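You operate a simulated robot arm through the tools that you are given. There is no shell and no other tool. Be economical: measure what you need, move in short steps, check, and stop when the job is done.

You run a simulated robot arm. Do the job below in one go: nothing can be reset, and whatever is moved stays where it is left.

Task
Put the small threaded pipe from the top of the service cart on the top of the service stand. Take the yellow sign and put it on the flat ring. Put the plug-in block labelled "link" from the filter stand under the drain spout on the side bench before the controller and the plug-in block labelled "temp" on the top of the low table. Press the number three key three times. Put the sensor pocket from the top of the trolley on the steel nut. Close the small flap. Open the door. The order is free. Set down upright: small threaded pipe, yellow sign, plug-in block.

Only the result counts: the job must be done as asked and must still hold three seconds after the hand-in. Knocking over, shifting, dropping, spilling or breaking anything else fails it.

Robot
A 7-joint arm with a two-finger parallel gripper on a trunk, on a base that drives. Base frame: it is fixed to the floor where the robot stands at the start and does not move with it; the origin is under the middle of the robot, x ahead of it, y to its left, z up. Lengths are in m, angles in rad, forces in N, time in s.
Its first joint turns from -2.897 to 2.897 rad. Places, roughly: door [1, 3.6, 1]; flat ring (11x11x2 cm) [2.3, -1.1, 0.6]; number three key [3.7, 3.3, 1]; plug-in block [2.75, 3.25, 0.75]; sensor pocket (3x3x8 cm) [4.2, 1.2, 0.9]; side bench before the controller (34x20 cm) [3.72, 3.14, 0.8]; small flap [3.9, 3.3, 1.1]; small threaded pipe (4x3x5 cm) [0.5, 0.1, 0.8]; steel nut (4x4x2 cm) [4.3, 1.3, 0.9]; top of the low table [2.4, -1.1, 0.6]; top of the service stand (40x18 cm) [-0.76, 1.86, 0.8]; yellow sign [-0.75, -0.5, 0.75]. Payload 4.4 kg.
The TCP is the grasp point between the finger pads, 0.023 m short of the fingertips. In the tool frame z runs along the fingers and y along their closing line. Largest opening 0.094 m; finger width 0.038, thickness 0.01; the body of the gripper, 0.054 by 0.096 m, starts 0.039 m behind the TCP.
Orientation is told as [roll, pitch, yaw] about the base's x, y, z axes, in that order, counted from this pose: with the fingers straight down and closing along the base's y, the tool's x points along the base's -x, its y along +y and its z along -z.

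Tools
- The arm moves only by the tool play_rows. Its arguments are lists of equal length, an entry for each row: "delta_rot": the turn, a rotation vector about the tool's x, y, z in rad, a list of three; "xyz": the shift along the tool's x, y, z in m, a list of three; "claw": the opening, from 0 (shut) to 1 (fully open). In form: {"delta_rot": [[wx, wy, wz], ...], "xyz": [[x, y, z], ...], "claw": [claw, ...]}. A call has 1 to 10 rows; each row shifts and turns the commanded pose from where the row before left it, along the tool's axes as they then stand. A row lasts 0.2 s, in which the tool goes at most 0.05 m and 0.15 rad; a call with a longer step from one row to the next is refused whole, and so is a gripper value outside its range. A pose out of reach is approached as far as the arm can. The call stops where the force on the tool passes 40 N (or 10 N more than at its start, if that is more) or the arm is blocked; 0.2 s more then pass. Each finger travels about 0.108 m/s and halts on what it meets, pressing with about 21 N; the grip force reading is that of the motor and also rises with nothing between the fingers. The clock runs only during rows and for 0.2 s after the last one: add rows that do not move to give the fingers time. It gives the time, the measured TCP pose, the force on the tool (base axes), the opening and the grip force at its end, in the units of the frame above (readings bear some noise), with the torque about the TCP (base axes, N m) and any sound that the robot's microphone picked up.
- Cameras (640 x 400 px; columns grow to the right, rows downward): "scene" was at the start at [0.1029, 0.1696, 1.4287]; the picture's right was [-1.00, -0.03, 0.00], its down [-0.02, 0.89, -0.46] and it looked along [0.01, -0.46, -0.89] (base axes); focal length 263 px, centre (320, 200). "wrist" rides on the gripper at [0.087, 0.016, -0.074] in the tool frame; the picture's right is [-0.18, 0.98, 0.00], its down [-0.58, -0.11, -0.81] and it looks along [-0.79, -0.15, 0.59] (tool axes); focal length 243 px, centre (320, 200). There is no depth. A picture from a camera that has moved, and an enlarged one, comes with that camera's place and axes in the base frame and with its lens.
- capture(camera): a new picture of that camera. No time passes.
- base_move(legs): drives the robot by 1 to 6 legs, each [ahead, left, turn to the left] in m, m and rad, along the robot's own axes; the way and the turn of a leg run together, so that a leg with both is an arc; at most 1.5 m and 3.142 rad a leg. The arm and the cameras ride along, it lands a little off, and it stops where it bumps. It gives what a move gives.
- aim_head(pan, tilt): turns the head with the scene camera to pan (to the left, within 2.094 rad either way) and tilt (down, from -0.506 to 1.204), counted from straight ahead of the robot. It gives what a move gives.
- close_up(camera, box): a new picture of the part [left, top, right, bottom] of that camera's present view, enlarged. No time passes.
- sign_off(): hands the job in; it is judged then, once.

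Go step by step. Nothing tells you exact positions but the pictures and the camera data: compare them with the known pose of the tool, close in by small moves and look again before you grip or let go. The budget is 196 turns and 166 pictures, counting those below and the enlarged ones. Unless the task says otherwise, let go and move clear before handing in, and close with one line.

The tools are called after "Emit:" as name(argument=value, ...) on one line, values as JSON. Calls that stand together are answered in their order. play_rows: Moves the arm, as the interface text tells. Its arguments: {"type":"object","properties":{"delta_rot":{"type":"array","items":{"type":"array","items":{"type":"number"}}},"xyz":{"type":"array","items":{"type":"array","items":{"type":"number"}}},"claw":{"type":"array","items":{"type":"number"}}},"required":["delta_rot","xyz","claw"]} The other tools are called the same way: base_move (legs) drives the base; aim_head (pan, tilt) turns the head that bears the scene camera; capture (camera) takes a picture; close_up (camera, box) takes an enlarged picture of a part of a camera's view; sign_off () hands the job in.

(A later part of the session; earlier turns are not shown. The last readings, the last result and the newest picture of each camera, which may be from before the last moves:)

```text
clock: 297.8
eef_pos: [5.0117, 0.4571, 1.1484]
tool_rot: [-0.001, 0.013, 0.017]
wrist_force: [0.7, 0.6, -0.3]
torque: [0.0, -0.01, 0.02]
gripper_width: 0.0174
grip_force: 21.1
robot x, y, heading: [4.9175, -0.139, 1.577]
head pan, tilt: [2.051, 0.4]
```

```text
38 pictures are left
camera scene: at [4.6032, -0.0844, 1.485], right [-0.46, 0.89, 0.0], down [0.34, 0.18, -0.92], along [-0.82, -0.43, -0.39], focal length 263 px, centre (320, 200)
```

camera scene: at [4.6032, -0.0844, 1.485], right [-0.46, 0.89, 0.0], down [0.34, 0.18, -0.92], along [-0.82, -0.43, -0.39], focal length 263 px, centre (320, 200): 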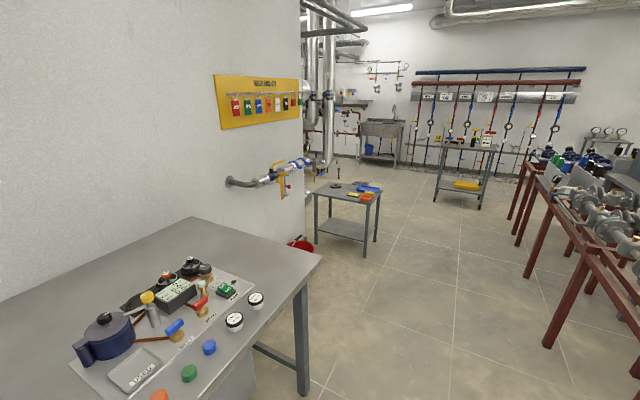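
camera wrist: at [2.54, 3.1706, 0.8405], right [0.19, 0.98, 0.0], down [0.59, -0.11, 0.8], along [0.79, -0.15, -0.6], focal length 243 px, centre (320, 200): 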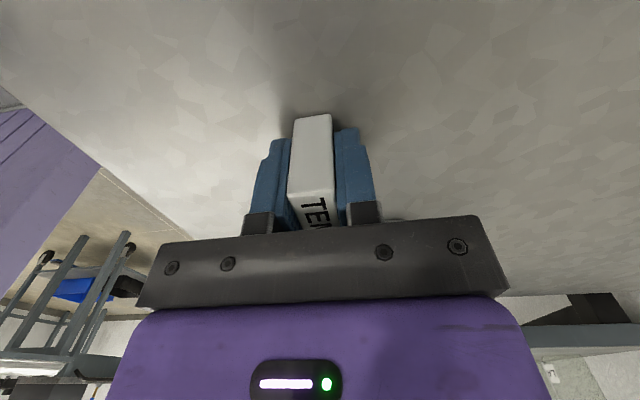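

I touched the south bench with the tail, but nothing on it looks disturbed. I'll go forward, turn west, drive along the aisle, then face the low table.

Emit:
base_move(legs=[[0.22, 0, 0], [0, 0, 1.57], [1.2, 0, 0], [1.25, 0, 0]])

Emit:
aim_head(pan=1.0, tilt=0.6)

Emit:
capture(camera="scene")

```text
clock: 314.8
eef_pos: [1.8938, 0.2642, 1.1474]
tool_rot: [-0.001, 0.014, 1.549]
wrist_force: [-0.9, -0.6, -0.6]
torque: [-0.01, -0.02, 0.01]
gripper_width: 0.0176
grip_force: 21.1
robot x, y, heading: [2.4854, 0.1433, 3.101]
head pan, tilt: [2.051, 0.4]
```

```text
clock: 316.1
eef_pos: [1.8935, 0.2643, 1.1478]
tool_rot: [0.0, 0.012, 1.547]
wrist_force: [-0.5, -0.6, -0.4]
torque: [0.0, 0.01, 0.01]
gripper_width: 0.0172
grip_force: 20.3
robot x, y, heading: [2.4855, 0.1451, 3.105]
head pan, tilt: [1.0, 0.6]
```

```text
37 pictures are left
camera scene: at [2.328, -0.1598, 1.4668], right [-0.82, 0.57, 0.0], down [0.32, 0.46, -0.83], along [-0.47, -0.68, -0.56], focal length 263 px, centre (320, 200)
```

scene: 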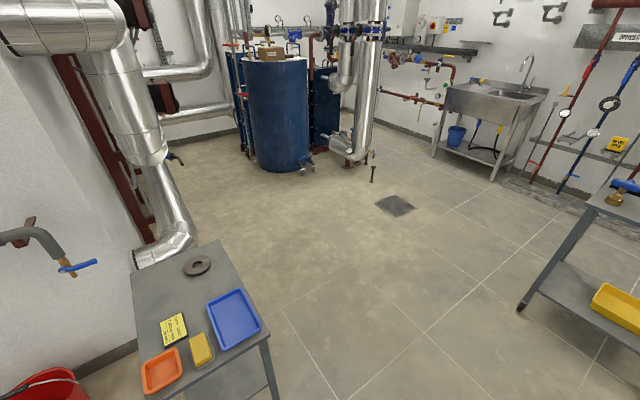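

The flat ring is at about (2.316, -1.09) on the low table, with free space beside it near (2.48, -1.08). I'll go west to open floor to turn south, then strafe to the table.

Emit:
base_move(legs=[[0.85, 0, 0], [0, 0.42, 0], [0, 0, 1.61]])

Emit:
base_move(legs=[[0, 0.8, 0]])

Emit:
aim_head(pan=-0.1, tilt=0.8)

Emit:
capture(camera="scene")

```text
clock: 326.7
eef_pos: [1.5328, -0.8424, 1.1481]
tool_rot: [0.0, 0.012, -3.113]
wrist_force: [-0.4, -0.4, -0.4]
torque: [0.01, 0.03, 0.01]
gripper_width: 0.0176
grip_force: 20.8
robot x, y, heading: [1.6198, -0.245, -1.552]
head pan, tilt: [1.0, 0.6]
```

```text
clock: 331.0
eef_pos: [2.3369, -0.8291, 1.1466]
tool_rot: [0.001, 0.012, -3.109]
wrist_force: [0.6, 0.8, -1.2]
torque: [0.0, -0.01, 0.0]
gripper_width: 0.0174
grip_force: 20.6
robot x, y, heading: [2.4227, -0.2331, -1.547]
head pan, tilt: [1.0, 0.6]
```

```text
clock: 332.3
eef_pos: [2.3361, -0.8286, 1.1471]
tool_rot: [-0.001, 0.011, -3.108]
wrist_force: [-0.2, -0.7, -1.2]
torque: [0.0, 0.01, -0.01]
gripper_width: 0.0174
grip_force: 20.9
robot x, y, heading: [2.4193, -0.228, -1.556]
head pan, tilt: [-0.099, 0.799]
```

```text
36 pictures are left
camera scene: at [2.6521, -0.4089, 1.4499], right [-1.0, 0.08, 0.0], down [0.06, 0.71, -0.7], along [-0.06, -0.69, -0.72], focal length 263 px, centre (320, 200)
```

scene: 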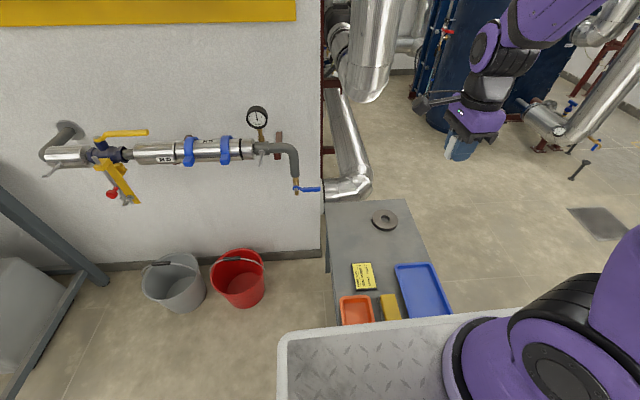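

I'll carry TEMP over the free spot at about (2.455, -1.08) and lower it most of the way.

Emit:
play_rows(delta_rot=[[0, 0, 0], [0, 0, 0], [0, 0, 0], [0, 0, 0], [0, 0, 0], [0, 0, 0], [0, 0, 0], [0, 0, 0], [0, 0, 0], [0, 0, 0]], xyz=[[0.01, 0.02, 0], [0.015, 0.033, 0], [0.015, 0.035, 0], [0.015, 0.035, 0], [0.015, 0.035, 0], [0.015, 0.035, 0], [0.015, 0.033, 0], [0.01, 0.025, 0.01], [0, 0, 0.025], [0, 0, 0.035]], claw=[0, 0, 0, 0, 0, 0, 0, 0, 0, 0])

Emit:
play_rows(delta_rot=[[0, 0, 0], [0, 0, 0], [0, 0, 0], [0, 0, 0], [0, 0, 0], [0, 0, 0], [0, 0, 0], [0, 0, 0], [0, 0, 0], [0, 0, 0]], xyz=[[0, 0, 0.038], [0, 0, 0.038], [0, 0, 0.038], [0, 0, 0.038], [0, 0, 0.038], [0, 0, 0.038], [0, 0, 0.038], [0, 0, 0.038], [0, 0, 0.035], [0, 0, 0.02]], claw=[0, 0, 0, 0, 0, 0, 0, 0, 0, 0])

Emit:
capture(camera="scene")

Emit:
capture(camera="wrist")

```text
clock: 334.5
eef_pos: [2.4548, -1.0769, 1.0802]
tool_rot: [0.001, 0.01, -3.108]
wrist_force: [1.2, 1.0, -0.1]
torque: [-0.02, 0.0, -0.02]
gripper_width: 0.0177
grip_force: 20.8
robot x, y, heading: [2.4175, -0.2292, -1.55]
head pan, tilt: [-0.099, 0.799]
```

```text
clock: 336.7
eef_pos: [2.4595, -1.0759, 0.7188]
tool_rot: [0.0, 0.011, -3.109]
wrist_force: [0.1, 0.2, -0.4]
torque: [0.02, -0.04, 0.0]
gripper_width: 0.0177
grip_force: 20.7
robot x, y, heading: [2.4229, -0.2316, -1.548]
head pan, tilt: [-0.099, 0.799]
```

```text
35 pictures are left
camera scene: at [2.652, -0.4087, 1.45], right [-1.0, 0.08, 0.0], down [0.06, 0.71, -0.7], along [-0.06, -0.69, -0.72], focal length 263 px, centre (320, 200)
```

scene: 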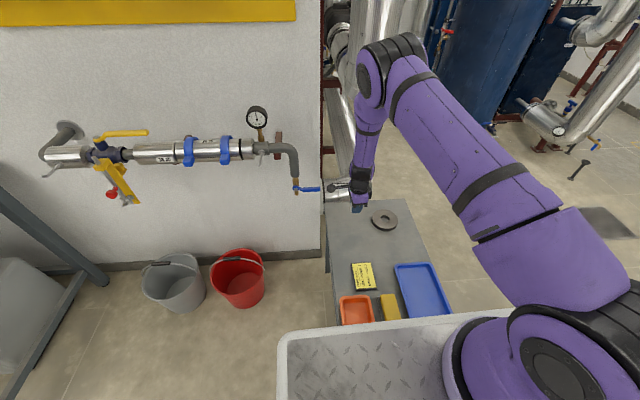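

```text
34 pictures are left
camera wrist: at [2.5457, -1.0891, 0.7962], right [-0.15, -0.99, 0.0], down [-0.59, 0.09, 0.8], along [-0.79, 0.12, -0.6], focal length 243 px, centre (320, 200)
```

wrist: 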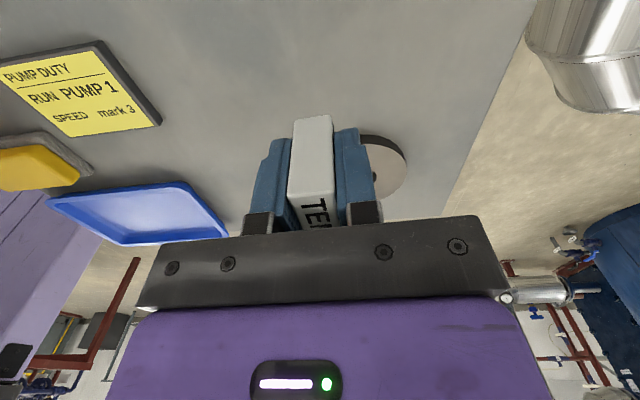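

Emit:
play_rows(delta_rot=[[0, 0, 0], [0, 0, 0], [0, 0, 0], [0, 0, 0], [0, 0, 0], [0, 0, 0], [0, 0, 0], [0, 0, 0], [0, 0, 0], [0, 0, 0]], xyz=[[0, 0, 0.012], [0, 0, 0.02], [0, 0, 0.02], [0, 0, 0.018], [0, 0, 0.01], [0, 0, 0.005], [0, 0, 0.003], [0, 0, 0.002], [0, 0, 0.002], [0, 0, 0.002]], claw=[0, 0, 0, 0, 0, 0, 0, 0, 0, 0])

```text
clock: 338.9
eef_pos: [2.4608, -1.077, 0.6247]
tool_rot: [0.0, 0.011, -3.108]
wrist_force: [0.6, -0.4, -0.5]
torque: [-0.03, -0.01, -0.02]
gripper_width: 0.0175
grip_force: 21.0
robot x, y, heading: [2.4193, -0.2329, -1.557]
head pan, tilt: [-0.099, 0.799]
```

Emit:
play_rows(delta_rot=[[0, 0, 0], [0, 0, 0], [0, 0, 0], [0, 0, 0]], xyz=[[0, 0, 0.002], [0, 0, 0.002], [0, 0, 0.001], [0, 0, 0]], claw=[0, 0, 0, 0])

```text
clock: 339.9
eef_pos: [2.4615, -1.0765, 0.6218]
tool_rot: [0.0, 0.013, -3.109]
wrist_force: [-0.7, 0.3, -0.8]
torque: [-0.03, -0.01, 0.0]
gripper_width: 0.0177
grip_force: 21.1
robot x, y, heading: [2.4199, -0.2334, -1.551]
head pan, tilt: [-0.099, 0.799]
```

Emit:
play_rows(delta_rot=[[0, 0, 0], [0, 0, 0], [0, 0, 0]], xyz=[[0, 0, 0.002], [0, 0, 0.002], [0, 0, 0]], claw=[0, 0, 0])

Emit:
close_up(camera="wrist", box=[220, 80, 420, 240])

```text
clock: 340.7
eef_pos: [2.4615, -1.0756, 0.6171]
tool_rot: [0.0, 0.012, -3.108]
wrist_force: [0.7, -1.0, -1.2]
torque: [0.01, 0.0, -0.03]
gripper_width: 0.0178
grip_force: 21.1
robot x, y, heading: [2.4159, -0.2307, -1.553]
head pan, tilt: [-0.099, 0.799]
```

```text
2.50 times, centred on (320, 160) of wrist
camera zoom: at [2.5476, -1.0894, 0.6928], right [-0.15, -0.99, 0.0], down [-0.59, 0.09, 0.8], along [-0.79, 0.12, -0.6], focal length 606 px, centre (320, 300)
```

zoom: 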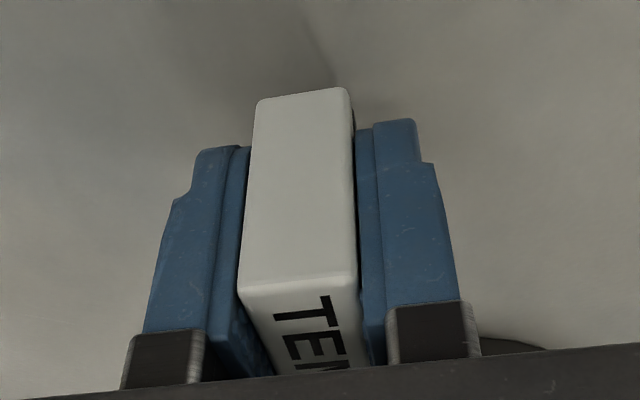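

Emit:
play_rows(delta_rot=[[0, 0, 0], [0, 0, 0], [0, 0, 0], [0, 0, 0]], xyz=[[0, 0, 0.002], [0, 0, 0.002], [0, 0, 0.002], [0, 0, 0]], claw=[0, 0, 0, 0])

```text
clock: 341.7
eef_pos: [2.4604, -1.0763, 0.6106]
tool_rot: [0.0, 0.013, -3.108]
wrist_force: [0.7, 0.1, 0.1]
torque: [0.02, -0.01, 0.01]
gripper_width: 0.0173
grip_force: 21.1
robot x, y, heading: [2.4203, -0.2292, -1.554]
head pan, tilt: [-0.099, 0.799]
```

Emit:
play_rows(delta_rot=[[0, 0, 0], [0, 0, 0], [0, 0, 0], [0, 0, 0]], xyz=[[0, 0, 0.002], [0, 0, 0.002], [0, 0, 0.002], [0, 0, 0]], claw=[0, 0, 0, 0])

Emit:
close_up(camera="wrist", box=[220, 80, 420, 240])

```text
clock: 342.7
eef_pos: [2.4615, -1.0765, 0.6051]
tool_rot: [0.0, 0.013, -3.11]
wrist_force: [1.1, -0.2, 0.0]
torque: [0.01, -0.02, -0.01]
gripper_width: 0.0174
grip_force: 21.3
robot x, y, heading: [2.4219, -0.2295, -1.556]
head pan, tilt: [-0.099, 0.799]
```

```text
2.50 times, centred on (320, 160) of wrist
camera zoom: at [2.5481, -1.0898, 0.6808], right [-0.15, -0.99, 0.0], down [-0.59, 0.09, 0.8], along [-0.79, 0.12, -0.6], focal length 606 px, centre (320, 300)
```

zoom: 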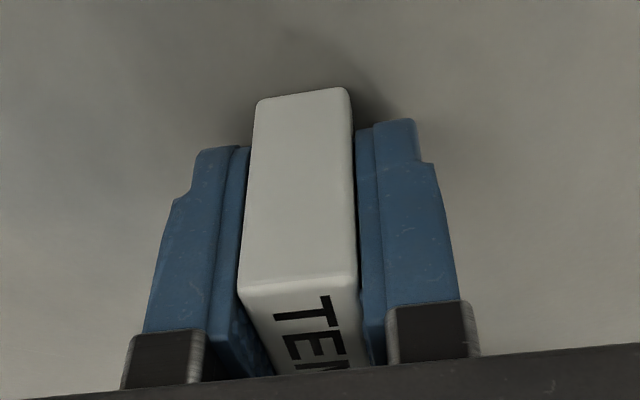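

Emit:
play_rows(delta_rot=[[0, 0, 0], [0, 0, 0], [0, 0, 0], [0, 0, 0], [0, 0, 0]], xyz=[[0, 0, 0.002], [0, 0, 0.002], [0, 0, 0.002], [0, 0, 0.001], [0, 0, 0]], claw=[0, 0, 0, 0, 0])

```text
clock: 343.4
eef_pos: [2.4618, -1.0776, 0.6036]
tool_rot: [0.001, 0.013, -3.108]
wrist_force: [-1.4, 5.6, 16.3]
torque: [0.28, 0.33, -0.07]
gripper_width: 0.0178
grip_force: 21.0
robot x, y, heading: [2.4198, -0.2271, -1.549]
head pan, tilt: [-0.099, 0.799]
stopped in row 3: the force on the tool passed its limit at 45 N (the readings are from after the stop); the commanded pose is now the measured one
```

Contact at TCP z≈0.603, so the table top is at about 0.578. I'll release and rise.

Emit:
play_rows(delta_rot=[[0, 0, 0], [0, 0, 0], [0, 0, 0], [0, 0, 0], [0, 0, 0], [0, 0, 0], [0, 0, 0], [0, 0, 0], [0, 0, 0], [0, 0, 0]], xyz=[[0, 0, -0.001], [0, 0, 0], [0, 0, 0], [0, 0, -0.015], [0, 0, -0.035], [0, 0, -0.048], [0, 0, -0.048], [0, 0, -0.048], [0, 0, -0.048], [0, 0, -0.048]], claw=[0.3, 0.5, 0.5, 0.5, 0.5, 0.5, 0.5, 0.5, 0.5, 0.5])

Emit:
play_rows(delta_rot=[[0, 0, 0], [0, 0, 0], [0, 0, 0], [0, 0, 0], [0, 0, 0], [0, 0, 0], [0, 0, 0], [0, 0, 0]], xyz=[[0, 0, -0.048], [0, 0, -0.048], [0, 0, -0.048], [0, 0, -0.048], [0, -0.048, -0.01], [0, -0.048, -0.01], [0, -0.048, -0.01], [0, -0.048, -0.01]], claw=[1, 1, 1, 1, 1, 1, 1, 1])

Emit:
close_up(camera="scene", box=[300, 170, 460, 330])

```text
clock: 345.6
eef_pos: [2.457, -1.0761, 0.8938]
tool_rot: [0.001, 0.01, -3.109]
wrist_force: [0.5, -0.1, -0.7]
torque: [0.01, 0.01, -0.01]
gripper_width: 0.0468
grip_force: 0.0
robot x, y, heading: [2.4194, -0.2294, -1.55]
head pan, tilt: [-0.099, 0.799]
```

```text
clock: 347.4
eef_pos: [2.4489, -0.8849, 1.1259]
tool_rot: [-0.001, 0.013, -3.109]
wrist_force: [0.2, -1.2, -1.1]
torque: [0.01, 0.03, -0.02]
gripper_width: 0.094
grip_force: 0.1
robot x, y, heading: [2.4206, -0.2321, -1.55]
head pan, tilt: [-0.099, 0.799]
```

```text
2.50 times, centred on (380, 250) of scene
camera zoom: at [2.6523, -0.4096, 1.4498], right [-1.0, 0.08, 0.0], down [0.06, 0.71, -0.7], along [-0.06, -0.69, -0.72], focal length 657 px, centre (170, 75)
```

zoom: 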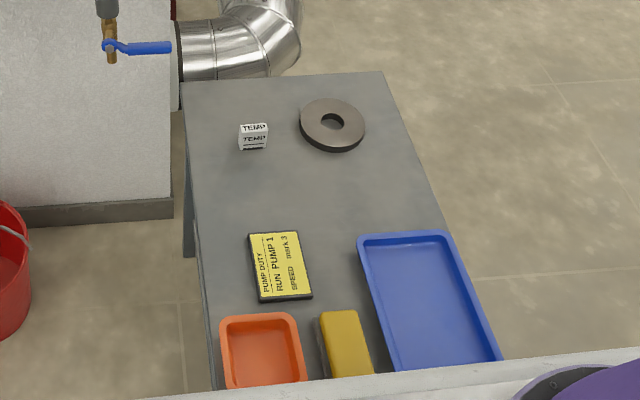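

TEMP is in place. Next is the yellow sign by the wall rack near (-0.75, -0.45). I'll drive west along the south side of the cart and look.

Emit:
base_move(legs=[[0, -0.85, 0], [0.52, 0, 0], [0, 0, -1.59], [1.1, 0, 0]])

Emit:
aim_head(pan=-0.1, tilt=0.6)

Emit:
capture(camera="scene")

```text
clock: 363.7
eef_pos: [-0.1765, -0.7616, 1.1255]
tool_rot: [-0.001, 0.012, 1.574]
wrist_force: [0.4, 0.0, 0.0]
torque: [0.05, 0.06, -0.02]
gripper_width: 0.0938
grip_force: 0.0
robot x, y, heading: [0.4846, -0.7531, 3.13]
head pan, tilt: [-0.099, 0.799]
```

```text
clock: 364.5
eef_pos: [-0.1746, -0.762, 1.1262]
tool_rot: [0.004, 0.012, 1.575]
wrist_force: [0.7, -0.1, 0.7]
torque: [0.0, 0.04, 0.0]
gripper_width: 0.0941
grip_force: 0.1
robot x, y, heading: [0.4808, -0.7504, 3.127]
head pan, tilt: [-0.099, 0.6]
```

```text
30 pictures are left
camera scene: at [0.2903, -0.9783, 1.4667], right [0.11, 0.99, 0.0], down [0.56, -0.06, -0.82], along [-0.82, 0.09, -0.57], focal length 263 px, centre (320, 200)
```

scene: 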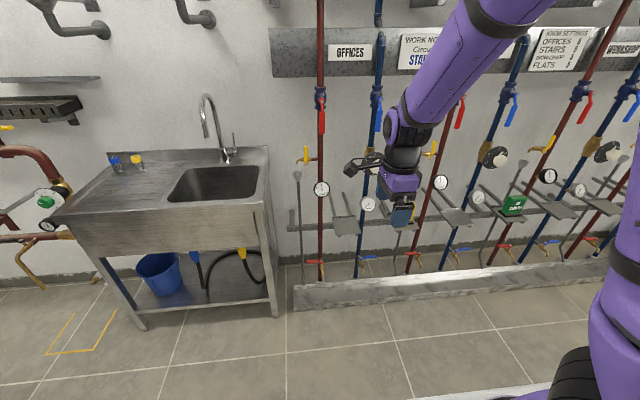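

Emit:
play_rows(delta_rot=[[0, 0, 0], [0, 0, 0], [0, 0, 0], [0, 0, 0], [0, 0, 0], [0, 0, 0]], xyz=[[0.04, -0.01, 0], [0.045, -0.01, 0], [0.045, -0.01, 0], [0.045, -0.01, 0], [0.045, -0.01, 0], [0.045, -0.01, 0]], claw=[1, 1, 1, 1, 1, 1])

Emit:
close_up(camera="scene", box=[300, 130, 540, 290])

```text
clock: 365.9
eef_pos: [-0.1165, -1.0248, 1.1286]
tool_rot: [0.001, 0.013, 1.573]
wrist_force: [0.1, 0.1, 0.2]
torque: [-0.01, -0.03, -0.04]
gripper_width: 0.0939
grip_force: 0.2
robot x, y, heading: [0.4828, -0.7546, 3.133]
head pan, tilt: [-0.099, 0.6]
```

```text
2.50 times, centred on (420, 210) of scene
camera zoom: at [0.29, -0.9776, 1.4669], right [0.11, 0.99, 0.0], down [0.56, -0.06, -0.82], along [-0.82, 0.09, -0.57], focal length 657 px, centre (70, 175)
```

zoom: 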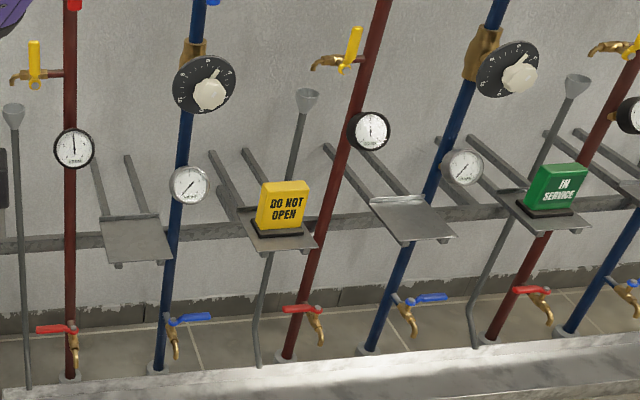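

The yellow "DO NOT OPEN" sign stands on a small platform near (-0.70, -0.44). I'll bring the arm back in line and drive closer.

Emit:
play_rows(delta_rot=[[0, 0, 0], [0, 0, 0], [0, 0, 0], [0, 0, 0], [0, 0, 0], [0, 0, 0], [0, 0, 0]], xyz=[[-0.045, 0, 0], [-0.045, 0, 0], [-0.045, 0, 0], [-0.045, 0, 0], [-0.045, 0, 0], [-0.045, -0.03, 0], [-0.045, -0.04, 0]], claw=[1, 1, 1, 1, 1, 1, 1])

Emit:
base_move(legs=[[0.42, -0.1, 0]])

Emit:
aim_head(pan=-0.3, tilt=0.8)

Emit:
capture(camera="scene")

Emit:
capture(camera="wrist")

```text
refused: row 6 steps farther than a row can; nothing moved
```

```text
clock: 368.5
eef_pos: [-0.5323, -0.9211, 1.129]
tool_rot: [0.0, 0.013, 1.574]
wrist_force: [-0.2, -0.2, -1.1]
torque: [-0.01, -0.02, -0.02]
gripper_width: 0.094
grip_force: 0.0
robot x, y, heading: [0.0679, -0.6477, 3.13]
head pan, tilt: [-0.099, 0.6]
```

```text
clock: 369.2
eef_pos: [-0.5325, -0.922, 1.1293]
tool_rot: [0.0, 0.014, 1.572]
wrist_force: [-0.2, -0.3, -0.1]
torque: [-0.01, -0.01, -0.03]
gripper_width: 0.0942
grip_force: 0.1
robot x, y, heading: [0.0649, -0.6488, 3.13]
head pan, tilt: [-0.3, 0.799]
```

```text
28 pictures are left
camera scene: at [-0.1143, -0.8586, 1.45], right [0.31, 0.95, 0.0], down [0.68, -0.22, -0.7], along [-0.66, 0.21, -0.72], focal length 263 px, centre (320, 200)
```

scene: 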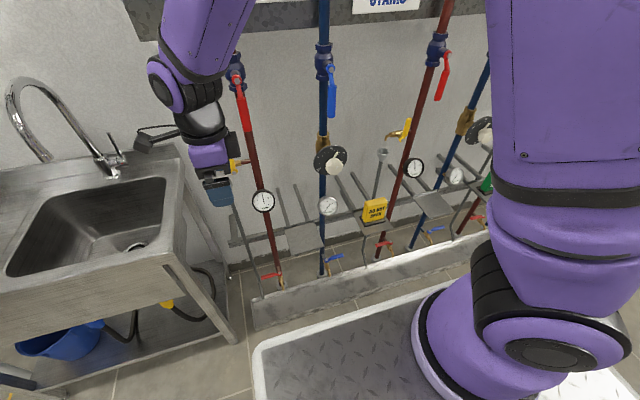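

```text
27 pictures are left
camera wrist: at [-0.5465, -1.0064, 1.2042], right [-0.98, 0.18, 0.0], down [0.11, 0.59, 0.8], along [0.15, 0.79, -0.6], focal length 243 px, centre (320, 200)
```

wrist: 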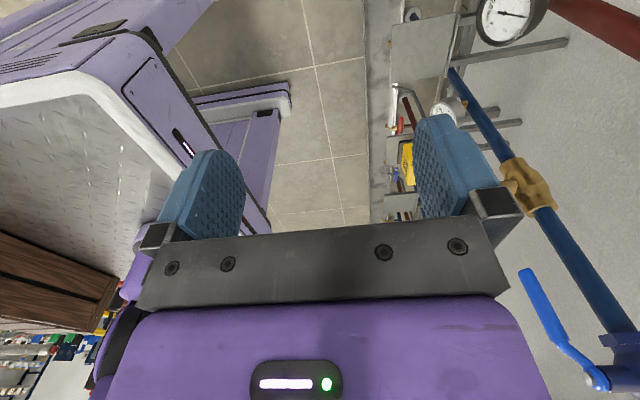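

Emit:
close_up(camera="scene", box=[325, 170, 425, 270])

```text
4.00 times, centred on (375, 220) of scene
camera zoom: at [-0.1143, -0.8586, 1.45], right [0.31, 0.95, 0.0], down [0.68, -0.22, -0.7], along [-0.66, 0.21, -0.72], focal length 1052 px, centre (100, 120)
```

zoom: 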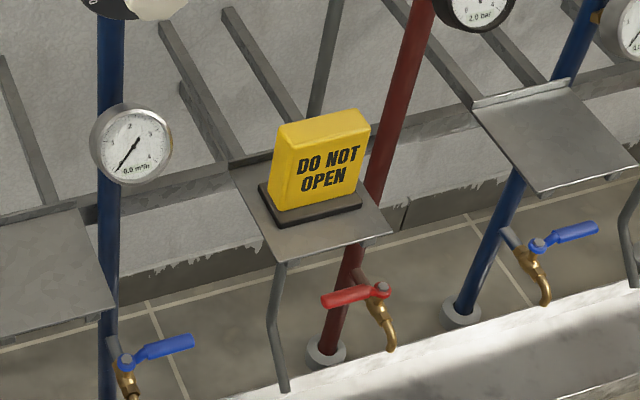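

The sign is at about (-0.735, -0.427), spanning z≈0.58–0.686, and faces +x. I'll bring the gripper in front of it at x=-0.60, lower it there, then move in over the top.

Emit:
play_rows(delta_rot=[[0, 0, 0], [0, 0, 0], [0, 0, 0], [0, 0, 0], [0, 0, 0], [0, 0, 0], [0, 0, 0], [0, 0, 0], [0, 0, 0], [0, 0, 0]], xyz=[[-0.049, 0.006, 0], [-0.049, 0.006, 0], [-0.049, 0.006, 0], [-0.049, 0.006, 0], [-0.049, 0.006, 0], [-0.049, 0.006, 0], [-0.049, 0.006, 0], [-0.049, 0.006, 0], [-0.049, 0.006, 0], [-0.049, 0.006, 0]], claw=[0.8, 0.8, 0.8, 0.8, 0.8, 0.8, 0.8, 0.8, 0.8, 0.8])

Emit:
play_rows(delta_rot=[[0, 0, 0], [0, 0, 0], [0, 0, 0], [0, 0, 0], [0, 0, 0], [0, 0, 0], [0, 0, 0], [0, 0, 0]], xyz=[[-0.012, 0, 0.045], [0, 0, 0.047], [0, 0, 0.047], [0, 0, 0.047], [0, 0, 0.047], [0, 0, 0.047], [0, 0, 0.047], [0, 0, 0.047]], claw=[0.8, 0.8, 0.8, 0.8, 0.8, 0.8, 0.8, 0.8])

Emit:
capture(camera="wrist")

Emit:
capture(camera="scene")

```text
clock: 371.4
eef_pos: [-0.5922, -0.431, 1.1232]
tool_rot: [0.003, 0.013, 1.574]
wrist_force: [-0.2, -0.1, -1.0]
torque: [0.02, -0.01, -0.02]
gripper_width: 0.0753
grip_force: 0.0
robot x, y, heading: [0.0659, -0.6467, 3.13]
head pan, tilt: [-0.3, 0.799]
```

```text
clock: 373.2
eef_pos: [-0.5922, -0.4231, 0.7478]
tool_rot: [0.001, 0.011, 1.572]
wrist_force: [1.1, 0.1, 0.5]
torque: [0.04, -0.02, 0.0]
gripper_width: 0.0749
grip_force: 0.1
robot x, y, heading: [0.068, -0.6505, 3.132]
head pan, tilt: [-0.3, 0.799]
```

```text
25 pictures are left
camera wrist: at [-0.6079, -0.5092, 0.8236], right [-0.98, 0.18, 0.0], down [0.11, 0.59, 0.8], along [0.15, 0.79, -0.6], focal length 243 px, centre (320, 200)
```

wrist: 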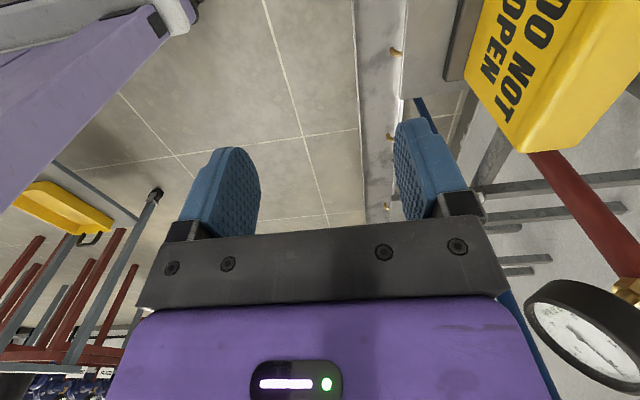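

```text
24 pictures are left
camera scene: at [-0.1138, -0.8588, 1.45], right [0.31, 0.95, 0.0], down [0.68, -0.22, -0.7], along [-0.66, 0.21, -0.72], focal length 263 px, centre (320, 200)
```

scene: 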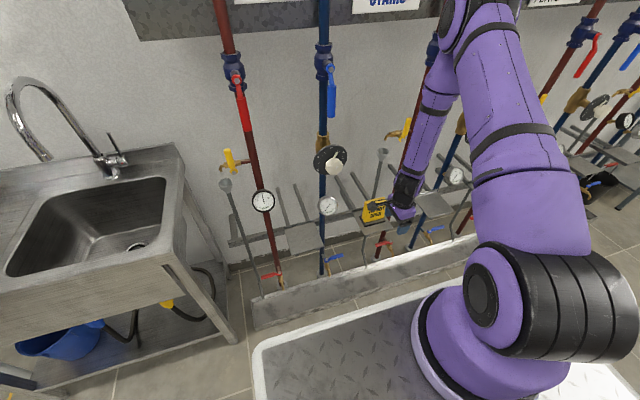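

Refined, the sign's centre is about (-0.722, -0.428) with its top at about 0.705. I'll move in over it and check before going down.

Emit:
play_rows(delta_rot=[[0, 0, 0], [0, 0, 0], [0, 0, 0], [0, 0, 0]], xyz=[[0, 0.03, -0.006], [0, 0.035, 0], [0, 0.035, 0], [0.002, 0.03, 0]], claw=[0.8, 0.8, 0.8, 0.8])

Emit:
capture(camera="wrist")

Emit:
close_up(camera="scene", box=[320, 150, 460, 260])

```text
clock: 374.2
eef_pos: [-0.722, -0.4252, 0.7536]
tool_rot: [0.0, 0.011, 1.574]
wrist_force: [0.7, -0.1, -0.1]
torque: [0.02, 0.04, -0.02]
gripper_width: 0.0751
grip_force: 0.1
robot x, y, heading: [0.0621, -0.6515, 3.126]
head pan, tilt: [-0.3, 0.799]
```

```text
23 pictures are left
camera wrist: at [-0.7382, -0.5106, 0.8301], right [-0.98, 0.18, 0.0], down [0.11, 0.59, 0.8], along [0.15, 0.79, -0.6], focal length 243 px, centre (320, 200)
```

wrist: 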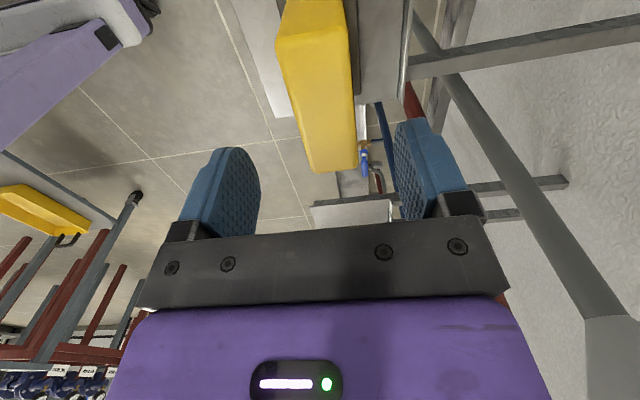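

```text
3.64 times, centred on (390, 205) of scene
camera zoom: at [-0.1142, -0.8583, 1.45], right [0.31, 0.95, 0.0], down [0.68, -0.22, -0.7], along [-0.66, 0.21, -0.72], focal length 956 px, centre (66, 182)
```

zoom: 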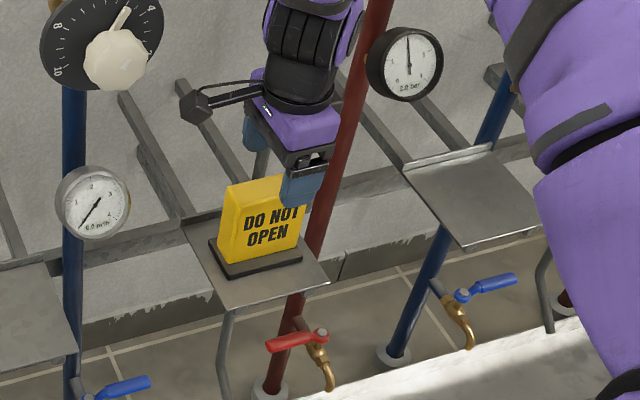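

The sign is between the fingers. I'll descend to z≈0.68 and grip.

Emit:
play_rows(delta_rot=[[0, 0, 0], [0, 0, 0], [0, 0, 0], [0, 0, 0], [0, 0, 0], [0, 0, 0], [0, 0, 0], [0, 0, 0]], xyz=[[0, 0, 0.025], [0, 0, 0.025], [0, 0, 0.015], [0, 0, 0.008], [0, 0, 0], [0, 0, 0], [0, 0, 0], [0, 0, 0]], claw=[0.8, 0.8, 0.8, 0.8, 0, 0, 0, 0])

Emit:
capture(camera="wrist")

Emit:
close_up(camera="scene", box=[320, 150, 460, 260])

```text
clock: 376.0
eef_pos: [-0.7218, -0.4254, 0.6817]
tool_rot: [0.001, 0.011, 1.573]
wrist_force: [-0.7, -0.5, 0.1]
torque: [-0.09, -0.04, -0.06]
gripper_width: 0.0338
grip_force: 20.8
robot x, y, heading: [0.0662, -0.6503, 3.13]
head pan, tilt: [-0.3, 0.799]
```

```text
21 pictures are left
camera wrist: at [-0.7377, -0.5118, 0.757], right [-0.98, 0.18, 0.0], down [0.11, 0.59, 0.8], along [0.15, 0.79, -0.6], focal length 243 px, centre (320, 200)
```

wrist: 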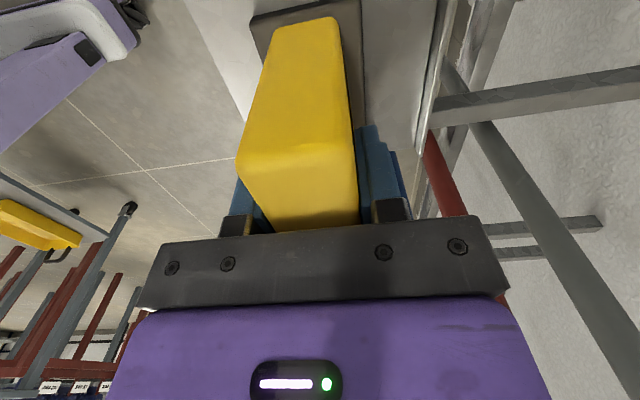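

```text
3.64 times, centred on (390, 205) of scene
camera zoom: at [-0.1143, -0.8585, 1.4499], right [0.31, 0.95, 0.0], down [0.68, -0.22, -0.7], along [-0.66, 0.21, -0.72], focal length 956 px, centre (66, 182)
```

zoom: 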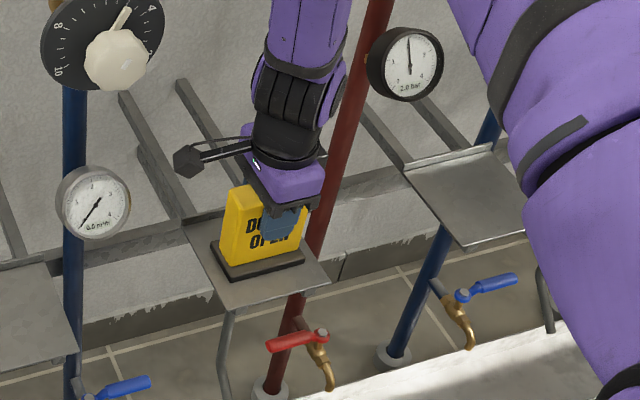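

The sign is gripped, 34 mm wide and centred. I'll lift it gently, draw it away from the pipes, then raise it.

Emit:
play_rows(delta_rot=[[0, 0, 0], [0, 0, 0], [0, 0, 0], [0, 0, 0], [0, 0, 0], [0, 0, 0], [0, 0, 0], [0, 0, 0], [0, 0, 0], [0, 0, 0]], xyz=[[0, 0, -0.004], [0, 0, -0.008], [0, 0, -0.012], [0, 0, -0.015], [0, 0, -0.015], [0, 0, -0.012], [0, -0.012, -0.006], [0, -0.02, -0.005], [0, -0.025, -0.005], [0, -0.025, -0.005]], claw=[0, 0, 0, 0, 0, 0, 0, 0, 0, 0])

Emit:
play_rows(delta_rot=[[0, 0, 0], [0, 0, 0], [0, 0, 0], [0, 0, 0], [0, 0, 0], [0, 0, 0], [0, 0, 0], [0, 0, 0], [0, 0, 0], [0, 0, 0]], xyz=[[0, -0.025, -0.008], [0, -0.025, -0.015], [0, -0.01, -0.025], [0, 0, -0.035], [0, 0, -0.035], [0, 0, -0.035], [0, 0, -0.035], [0, 0, -0.035], [0, 0, -0.035], [0, 0, -0.025]], claw=[0, 0, 0, 0, 0, 0, 0, 0, 0, 0])

Emit:
capture(camera="wrist")

```text
clock: 378.2
eef_pos: [-0.6406, -0.4251, 0.7677]
tool_rot: [0.0, 0.012, 1.574]
wrist_force: [-0.3, 0.2, -2.0]
torque: [-0.01, -0.01, -0.02]
gripper_width: 0.0338
grip_force: 20.9
robot x, y, heading: [0.0664, -0.6471, 3.126]
head pan, tilt: [-0.3, 0.799]
```

```text
clock: 380.4
eef_pos: [-0.581, -0.4207, 1.0507]
tool_rot: [-0.001, 0.013, 1.572]
wrist_force: [-1.1, -0.6, -1.7]
torque: [0.01, -0.03, -0.01]
gripper_width: 0.0338
grip_force: 21.1
robot x, y, heading: [0.0646, -0.6468, 3.13]
head pan, tilt: [-0.3, 0.799]
```

```text
19 pictures are left
camera wrist: at [-0.596, -0.5067, 1.127], right [-0.98, 0.18, 0.0], down [0.11, 0.59, 0.8], along [0.15, 0.79, -0.6], focal length 243 px, centre (320, 200)
```

wrist: 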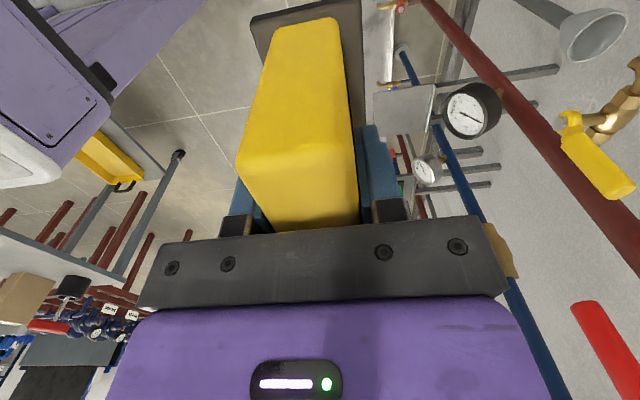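

The sign is secure. I'll drive back along the earlier route to the low table.

Emit:
base_move(legs=[[0, 0.1, 0], [-1.5, 0, 0], [0, 0, 1.58], [-0.5, 0, 0], [0, 0.78, 0]])

Emit:
aim_head(pan=-0.1, tilt=0.8)

Emit:
capture(camera="scene")

```text
clock: 398.8
eef_pos: [2.1247, -0.9194, 1.0508]
tool_rot: [0.0, 0.013, -3.125]
wrist_force: [0.1, -0.8, -1.9]
torque: [-0.02, 0.01, -0.01]
gripper_width: 0.0337
grip_force: 20.8
robot x, y, heading: [2.3401, -0.2737, -1.566]
head pan, tilt: [-0.3, 0.799]
```

```text
clock: 399.5
eef_pos: [2.1239, -0.9194, 1.0516]
tool_rot: [0.0, 0.011, -3.124]
wrist_force: [0.2, -0.1, -1.0]
torque: [0.01, 0.0, -0.01]
gripper_width: 0.0339
grip_force: 21.2
robot x, y, heading: [2.3405, -0.2727, -1.569]
head pan, tilt: [-0.099, 0.799]
```

```text
18 pictures are left
camera scene: at [2.5693, -0.453, 1.4499], right [-1.0, 0.1, 0.0], down [0.07, 0.71, -0.7], along [-0.07, -0.69, -0.72], focal length 263 px, centre (320, 200)
```

scene: 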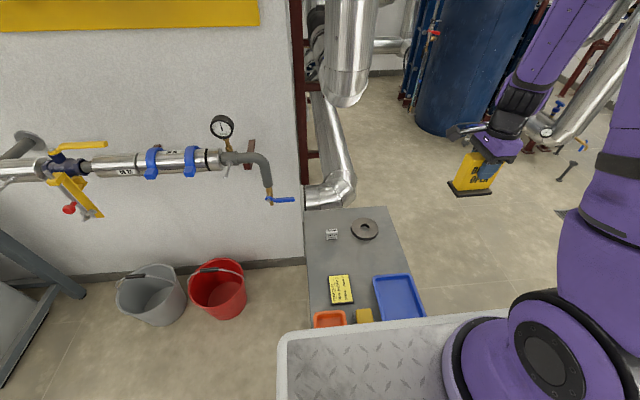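

The ring is at about (2.319, -1.09). I'll carry the sign above it and lower part way.

Emit:
play_rows(delta_rot=[[0, 0, 0], [0, 0, 0], [0, 0, 0], [0, 0, 0], [0, 0, 0], [0, 0, 0], [0, 0, 0], [0, 0, 0], [0, 0, 0], [0, 0, 0]], xyz=[[0.012, 0.01, 0], [0.022, 0.02, 0], [0.026, 0.024, 0], [0.026, 0.024, 0], [0.026, 0.024, 0], [0.026, 0.024, 0], [0.026, 0.024, 0], [0.02, 0.017, 0], [0.01, 0.008, 0.01], [0, 0, 0.02]], claw=[0, 0, 0, 0, 0, 0, 0, 0, 0, 0])

Emit:
play_rows(delta_rot=[[0, 0, 0], [0, 0, 0], [0, 0, 0], [0, 0, 0], [0, 0, 0], [0, 0, 0], [0, 0, 0], [0, 0, 0], [0, 0, 0], [0, 0, 0]], xyz=[[0, 0, 0.028], [0, 0, 0.03], [0, 0, 0.03], [0, 0, 0.03], [0, 0, 0.03], [0, 0, 0.03], [0, 0, 0.03], [0, 0, 0.03], [0, 0, 0.02], [0, 0, 0.01]], claw=[0, 0, 0, 0, 0, 0, 0, 0, 0, 0])

Emit:
close_up(camera="scene", box=[280, 140, 460, 290])

Emit:
capture(camera="wrist")

```text
clock: 401.7
eef_pos: [2.3207, -1.0917, 1.0233]
tool_rot: [0.001, 0.012, -3.124]
wrist_force: [-0.1, 0.7, -2.1]
torque: [0.03, -0.02, 0.03]
gripper_width: 0.034
grip_force: 21.8
robot x, y, heading: [2.3428, -0.2712, -1.57]
head pan, tilt: [-0.099, 0.799]
```

```text
clock: 403.9
eef_pos: [2.3247, -1.0902, 0.755]
tool_rot: [-0.001, 0.013, -3.123]
wrist_force: [-0.4, -0.2, -1.4]
torque: [-0.02, -0.03, 0.01]
gripper_width: 0.0338
grip_force: 21.4
robot x, y, heading: [2.3401, -0.2684, -1.572]
head pan, tilt: [-0.099, 0.799]
```

```text
2.67 times, centred on (370, 215) of scene
camera zoom: at [2.5694, -0.4529, 1.4499], right [-1.0, 0.1, 0.0], down [0.07, 0.71, -0.7], along [-0.07, -0.69, -0.72], focal length 701 px, centre (187, 160)
```

zoom: 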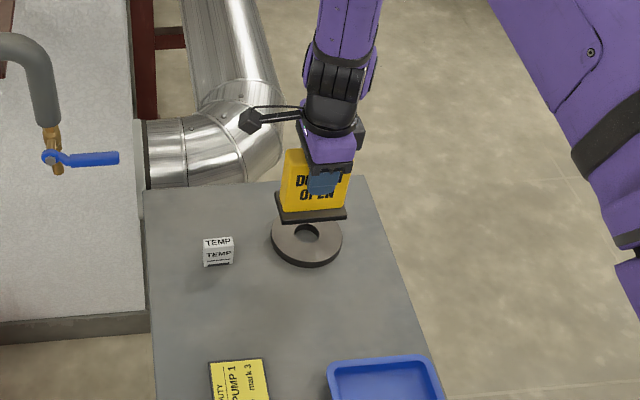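

```text
16 pictures are left
camera wrist: at [2.4115, -1.1054, 0.8311], right [-0.17, -0.99, 0.0], down [-0.59, 0.1, 0.8], along [-0.79, 0.14, -0.6], focal length 243 px, centre (320, 200)
```

wrist: 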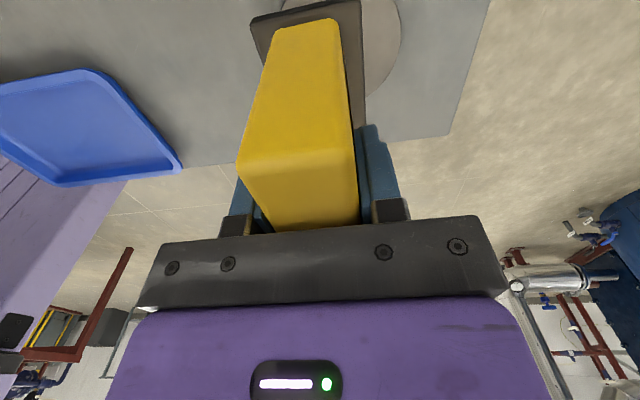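

The sign is nearly centred, but the wrist view suggests the ring is about 1 cm further out in -y. I'll correct and lower slowly to contact.

Emit:
play_rows(delta_rot=[[0, 0, 0], [0, 0, 0], [0, 0, 0], [0, 0, 0], [0, 0, 0], [0, 0, 0], [0, 0, 0]], xyz=[[0.003, 0.011, 0], [0, 0, 0.012], [0, 0, 0.015], [0, 0, 0.012], [0, 0, 0.008], [0, 0, 0.004], [0, 0, 0.003]], claw=[0, 0, 0, 0, 0, 0, 0])

Emit:
close_up(camera="scene", box=[320, 170, 400, 240])

```text
clock: 405.5
eef_pos: [2.3292, -1.1018, 0.7015]
tool_rot: [0.0, 0.013, -3.126]
wrist_force: [-0.3, -0.4, -1.8]
torque: [0.0, 0.0, 0.02]
gripper_width: 0.0339
grip_force: 20.6
robot x, y, heading: [2.341, -0.268, -1.569]
head pan, tilt: [-0.099, 0.799]
```

```text
5.71 times, centred on (360, 205) of scene
camera zoom: at [2.5694, -0.453, 1.4499], right [-1.0, 0.1, 0.0], down [0.07, 0.71, -0.7], along [-0.07, -0.69, -0.72], focal length 1502 px, centre (91, 171)
```

zoom: 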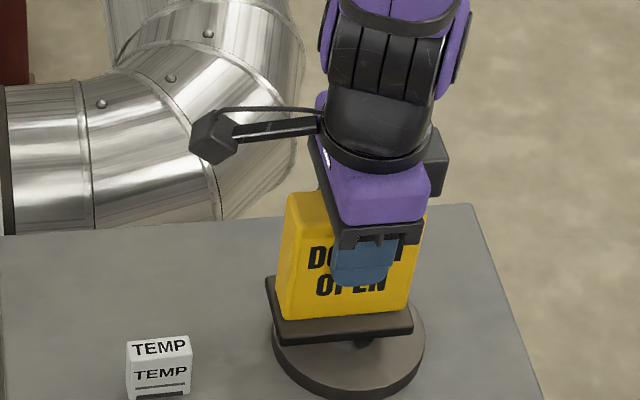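

Emit:
play_rows(delta_rot=[[0, 0, 0], [0, 0, 0], [0, 0, 0], [0, 0, 0]], xyz=[[0, 0, 0.003], [0, 0, 0.003], [0, 0, 0.002], [0, 0, 0]], claw=[0, 0, 0, 0])

```text
clock: 406.5
eef_pos: [2.3293, -1.1018, 0.6937]
tool_rot: [0.0, 0.012, -3.124]
wrist_force: [0.7, -0.3, -0.5]
torque: [-0.02, 0.01, -0.01]
gripper_width: 0.0336
grip_force: 21.5
robot x, y, heading: [2.3423, -0.2696, -1.567]
head pan, tilt: [-0.099, 0.799]
```

Emit:
play_rows(delta_rot=[[0, 0, 0], [0, 0, 0], [0, 0, 0], [0, 0, 0]], xyz=[[0, 0, 0.002], [0, 0, 0.002], [0, 0, 0.002], [0, 0, 0]], claw=[0, 0, 0, 0])

Emit:
close_up(camera="scene", box=[320, 170, 400, 240])

```text
clock: 407.5
eef_pos: [2.3282, -1.103, 0.6871]
tool_rot: [0.0, 0.011, -3.128]
wrist_force: [0.3, -0.1, -1.0]
torque: [-0.04, 0.0, -0.01]
gripper_width: 0.0339
grip_force: 20.7
robot x, y, heading: [2.3403, -0.2714, -1.571]
head pan, tilt: [-0.099, 0.799]
```

```text
5.71 times, centred on (360, 205) of scene
camera zoom: at [2.5694, -0.4531, 1.4499], right [-1.0, 0.1, 0.0], down [0.07, 0.71, -0.7], along [-0.07, -0.69, -0.72], focal length 1502 px, centre (91, 171)
```

zoom: 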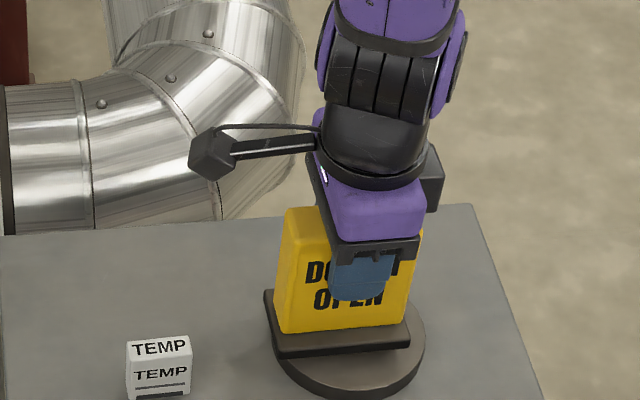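

The base sits a few millimetres to the +x side, so I'll shift it and keep lowering.

Emit:
play_rows(delta_rot=[[0, 0, 0], [0, 0, 0], [0, 0, 0], [0, 0, 0], [0, 0, 0]], xyz=[[-0.006, 0, 0], [0, 0, 0.002], [0, 0, 0.002], [0, 0, 0.002], [0, 0, 0]], claw=[0, 0, 0, 0, 0])

```text
clock: 408.7
eef_pos: [2.3226, -1.1033, 0.6803]
tool_rot: [0.0, 0.013, -3.124]
wrist_force: [-0.3, 0.2, -2.0]
torque: [0.04, 0.0, 0.03]
gripper_width: 0.0338
grip_force: 20.6
robot x, y, heading: [2.3408, -0.273, -1.565]
head pan, tilt: [-0.099, 0.799]
```

Emit:
play_rows(delta_rot=[[0, 0, 0], [0, 0, 0], [0, 0, 0], [0, 0, 0]], xyz=[[0, 0, 0.002], [0, 0, 0.002], [0, 0, 0.001], [0, 0, 0]], claw=[0, 0, 0, 0])

```text
clock: 409.7
eef_pos: [2.3221, -1.1029, 0.677]
tool_rot: [0.001, 0.011, -3.126]
wrist_force: [-0.3, 4.0, 13.6]
torque: [0.42, -0.05, -0.04]
gripper_width: 0.0336
grip_force: 21.4
robot x, y, heading: [2.3412, -0.2717, -1.572]
head pan, tilt: [-0.099, 0.799]
```

Emit:
close_up(camera="scene", box=[320, 170, 400, 240])

Emit:
capture(camera="wrist")

```text
5.71 times, centred on (360, 205) of scene
camera zoom: at [2.5694, -0.4524, 1.45], right [-1.0, 0.1, 0.0], down [0.07, 0.71, -0.7], along [-0.07, -0.69, -0.72], focal length 1502 px, centre (91, 171)
```

zoom: 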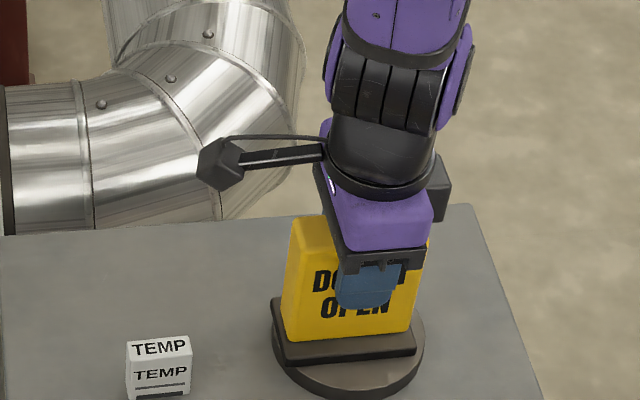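

```text
12 pictures are left
camera wrist: at [2.4088, -1.1172, 0.7531], right [-0.17, -0.99, 0.0], down [-0.59, 0.1, 0.8], along [-0.79, 0.13, -0.6], focal length 243 px, centre (320, 200)
```

wrist: 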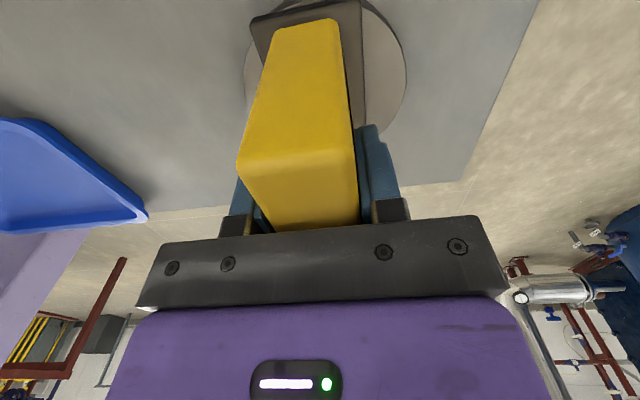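

It is on the ring but about 1 cm off centre towards +y. I'll lift 6 mm, shift, and set it down again.

Emit:
play_rows(delta_rot=[[0, 0, 0], [0, 0, 0], [0, 0, 0], [0, 0, 0], [0, 0, 0], [0, 0, 0], [0, 0, 0], [0, 0, 0]], xyz=[[0, 0, -0.004], [0, 0, -0.004], [0, 0.006, 0], [0, 0.005, 0], [0, 0, 0.002], [0, 0, 0.002], [0, 0, 0.002], [0, 0, 0.001]], claw=[0, 0, 0, 0, 0, 0, 0, 0])

```text
clock: 411.5
eef_pos: [2.3228, -1.1145, 0.6779]
tool_rot: [0.002, 0.012, -3.128]
wrist_force: [0.1, -0.3, -1.2]
torque: [0.01, 0.0, 0.0]
gripper_width: 0.0338
grip_force: 21.1
robot x, y, heading: [2.3427, -0.2725, -1.575]
head pan, tilt: [-0.099, 0.799]
```

Emit:
play_rows(delta_rot=[[0, 0, 0], [0, 0, 0], [0, 0, 0]], xyz=[[0, 0, 0.001], [0, 0, 0.001], [0, 0, 0]], claw=[0, 0, 0])

Emit:
capture(camera="wrist")

```text
clock: 412.3
eef_pos: [2.3231, -1.113, 0.6767]
tool_rot: [0.0, 0.012, -3.125]
wrist_force: [1.7, 4.1, 21.7]
torque: [0.46, -0.03, -0.03]
gripper_width: 0.0342
grip_force: 21.1
robot x, y, heading: [2.3406, -0.2701, -1.566]
head pan, tilt: [-0.099, 0.799]
```

```text
11 pictures are left
camera wrist: at [2.4093, -1.1282, 0.7526], right [-0.17, -0.99, 0.0], down [-0.59, 0.1, 0.8], along [-0.79, 0.13, -0.6], focal length 243 px, centre (320, 200)
```

wrist: 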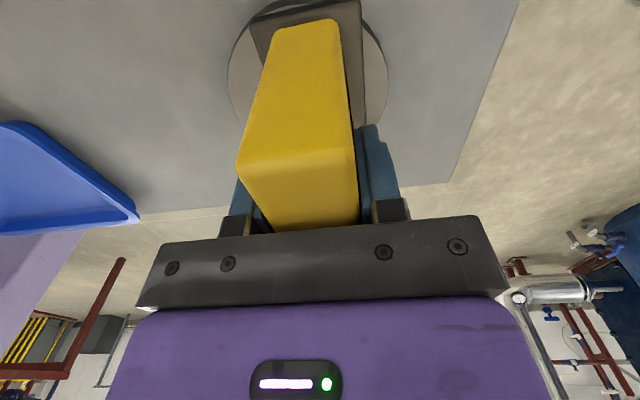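

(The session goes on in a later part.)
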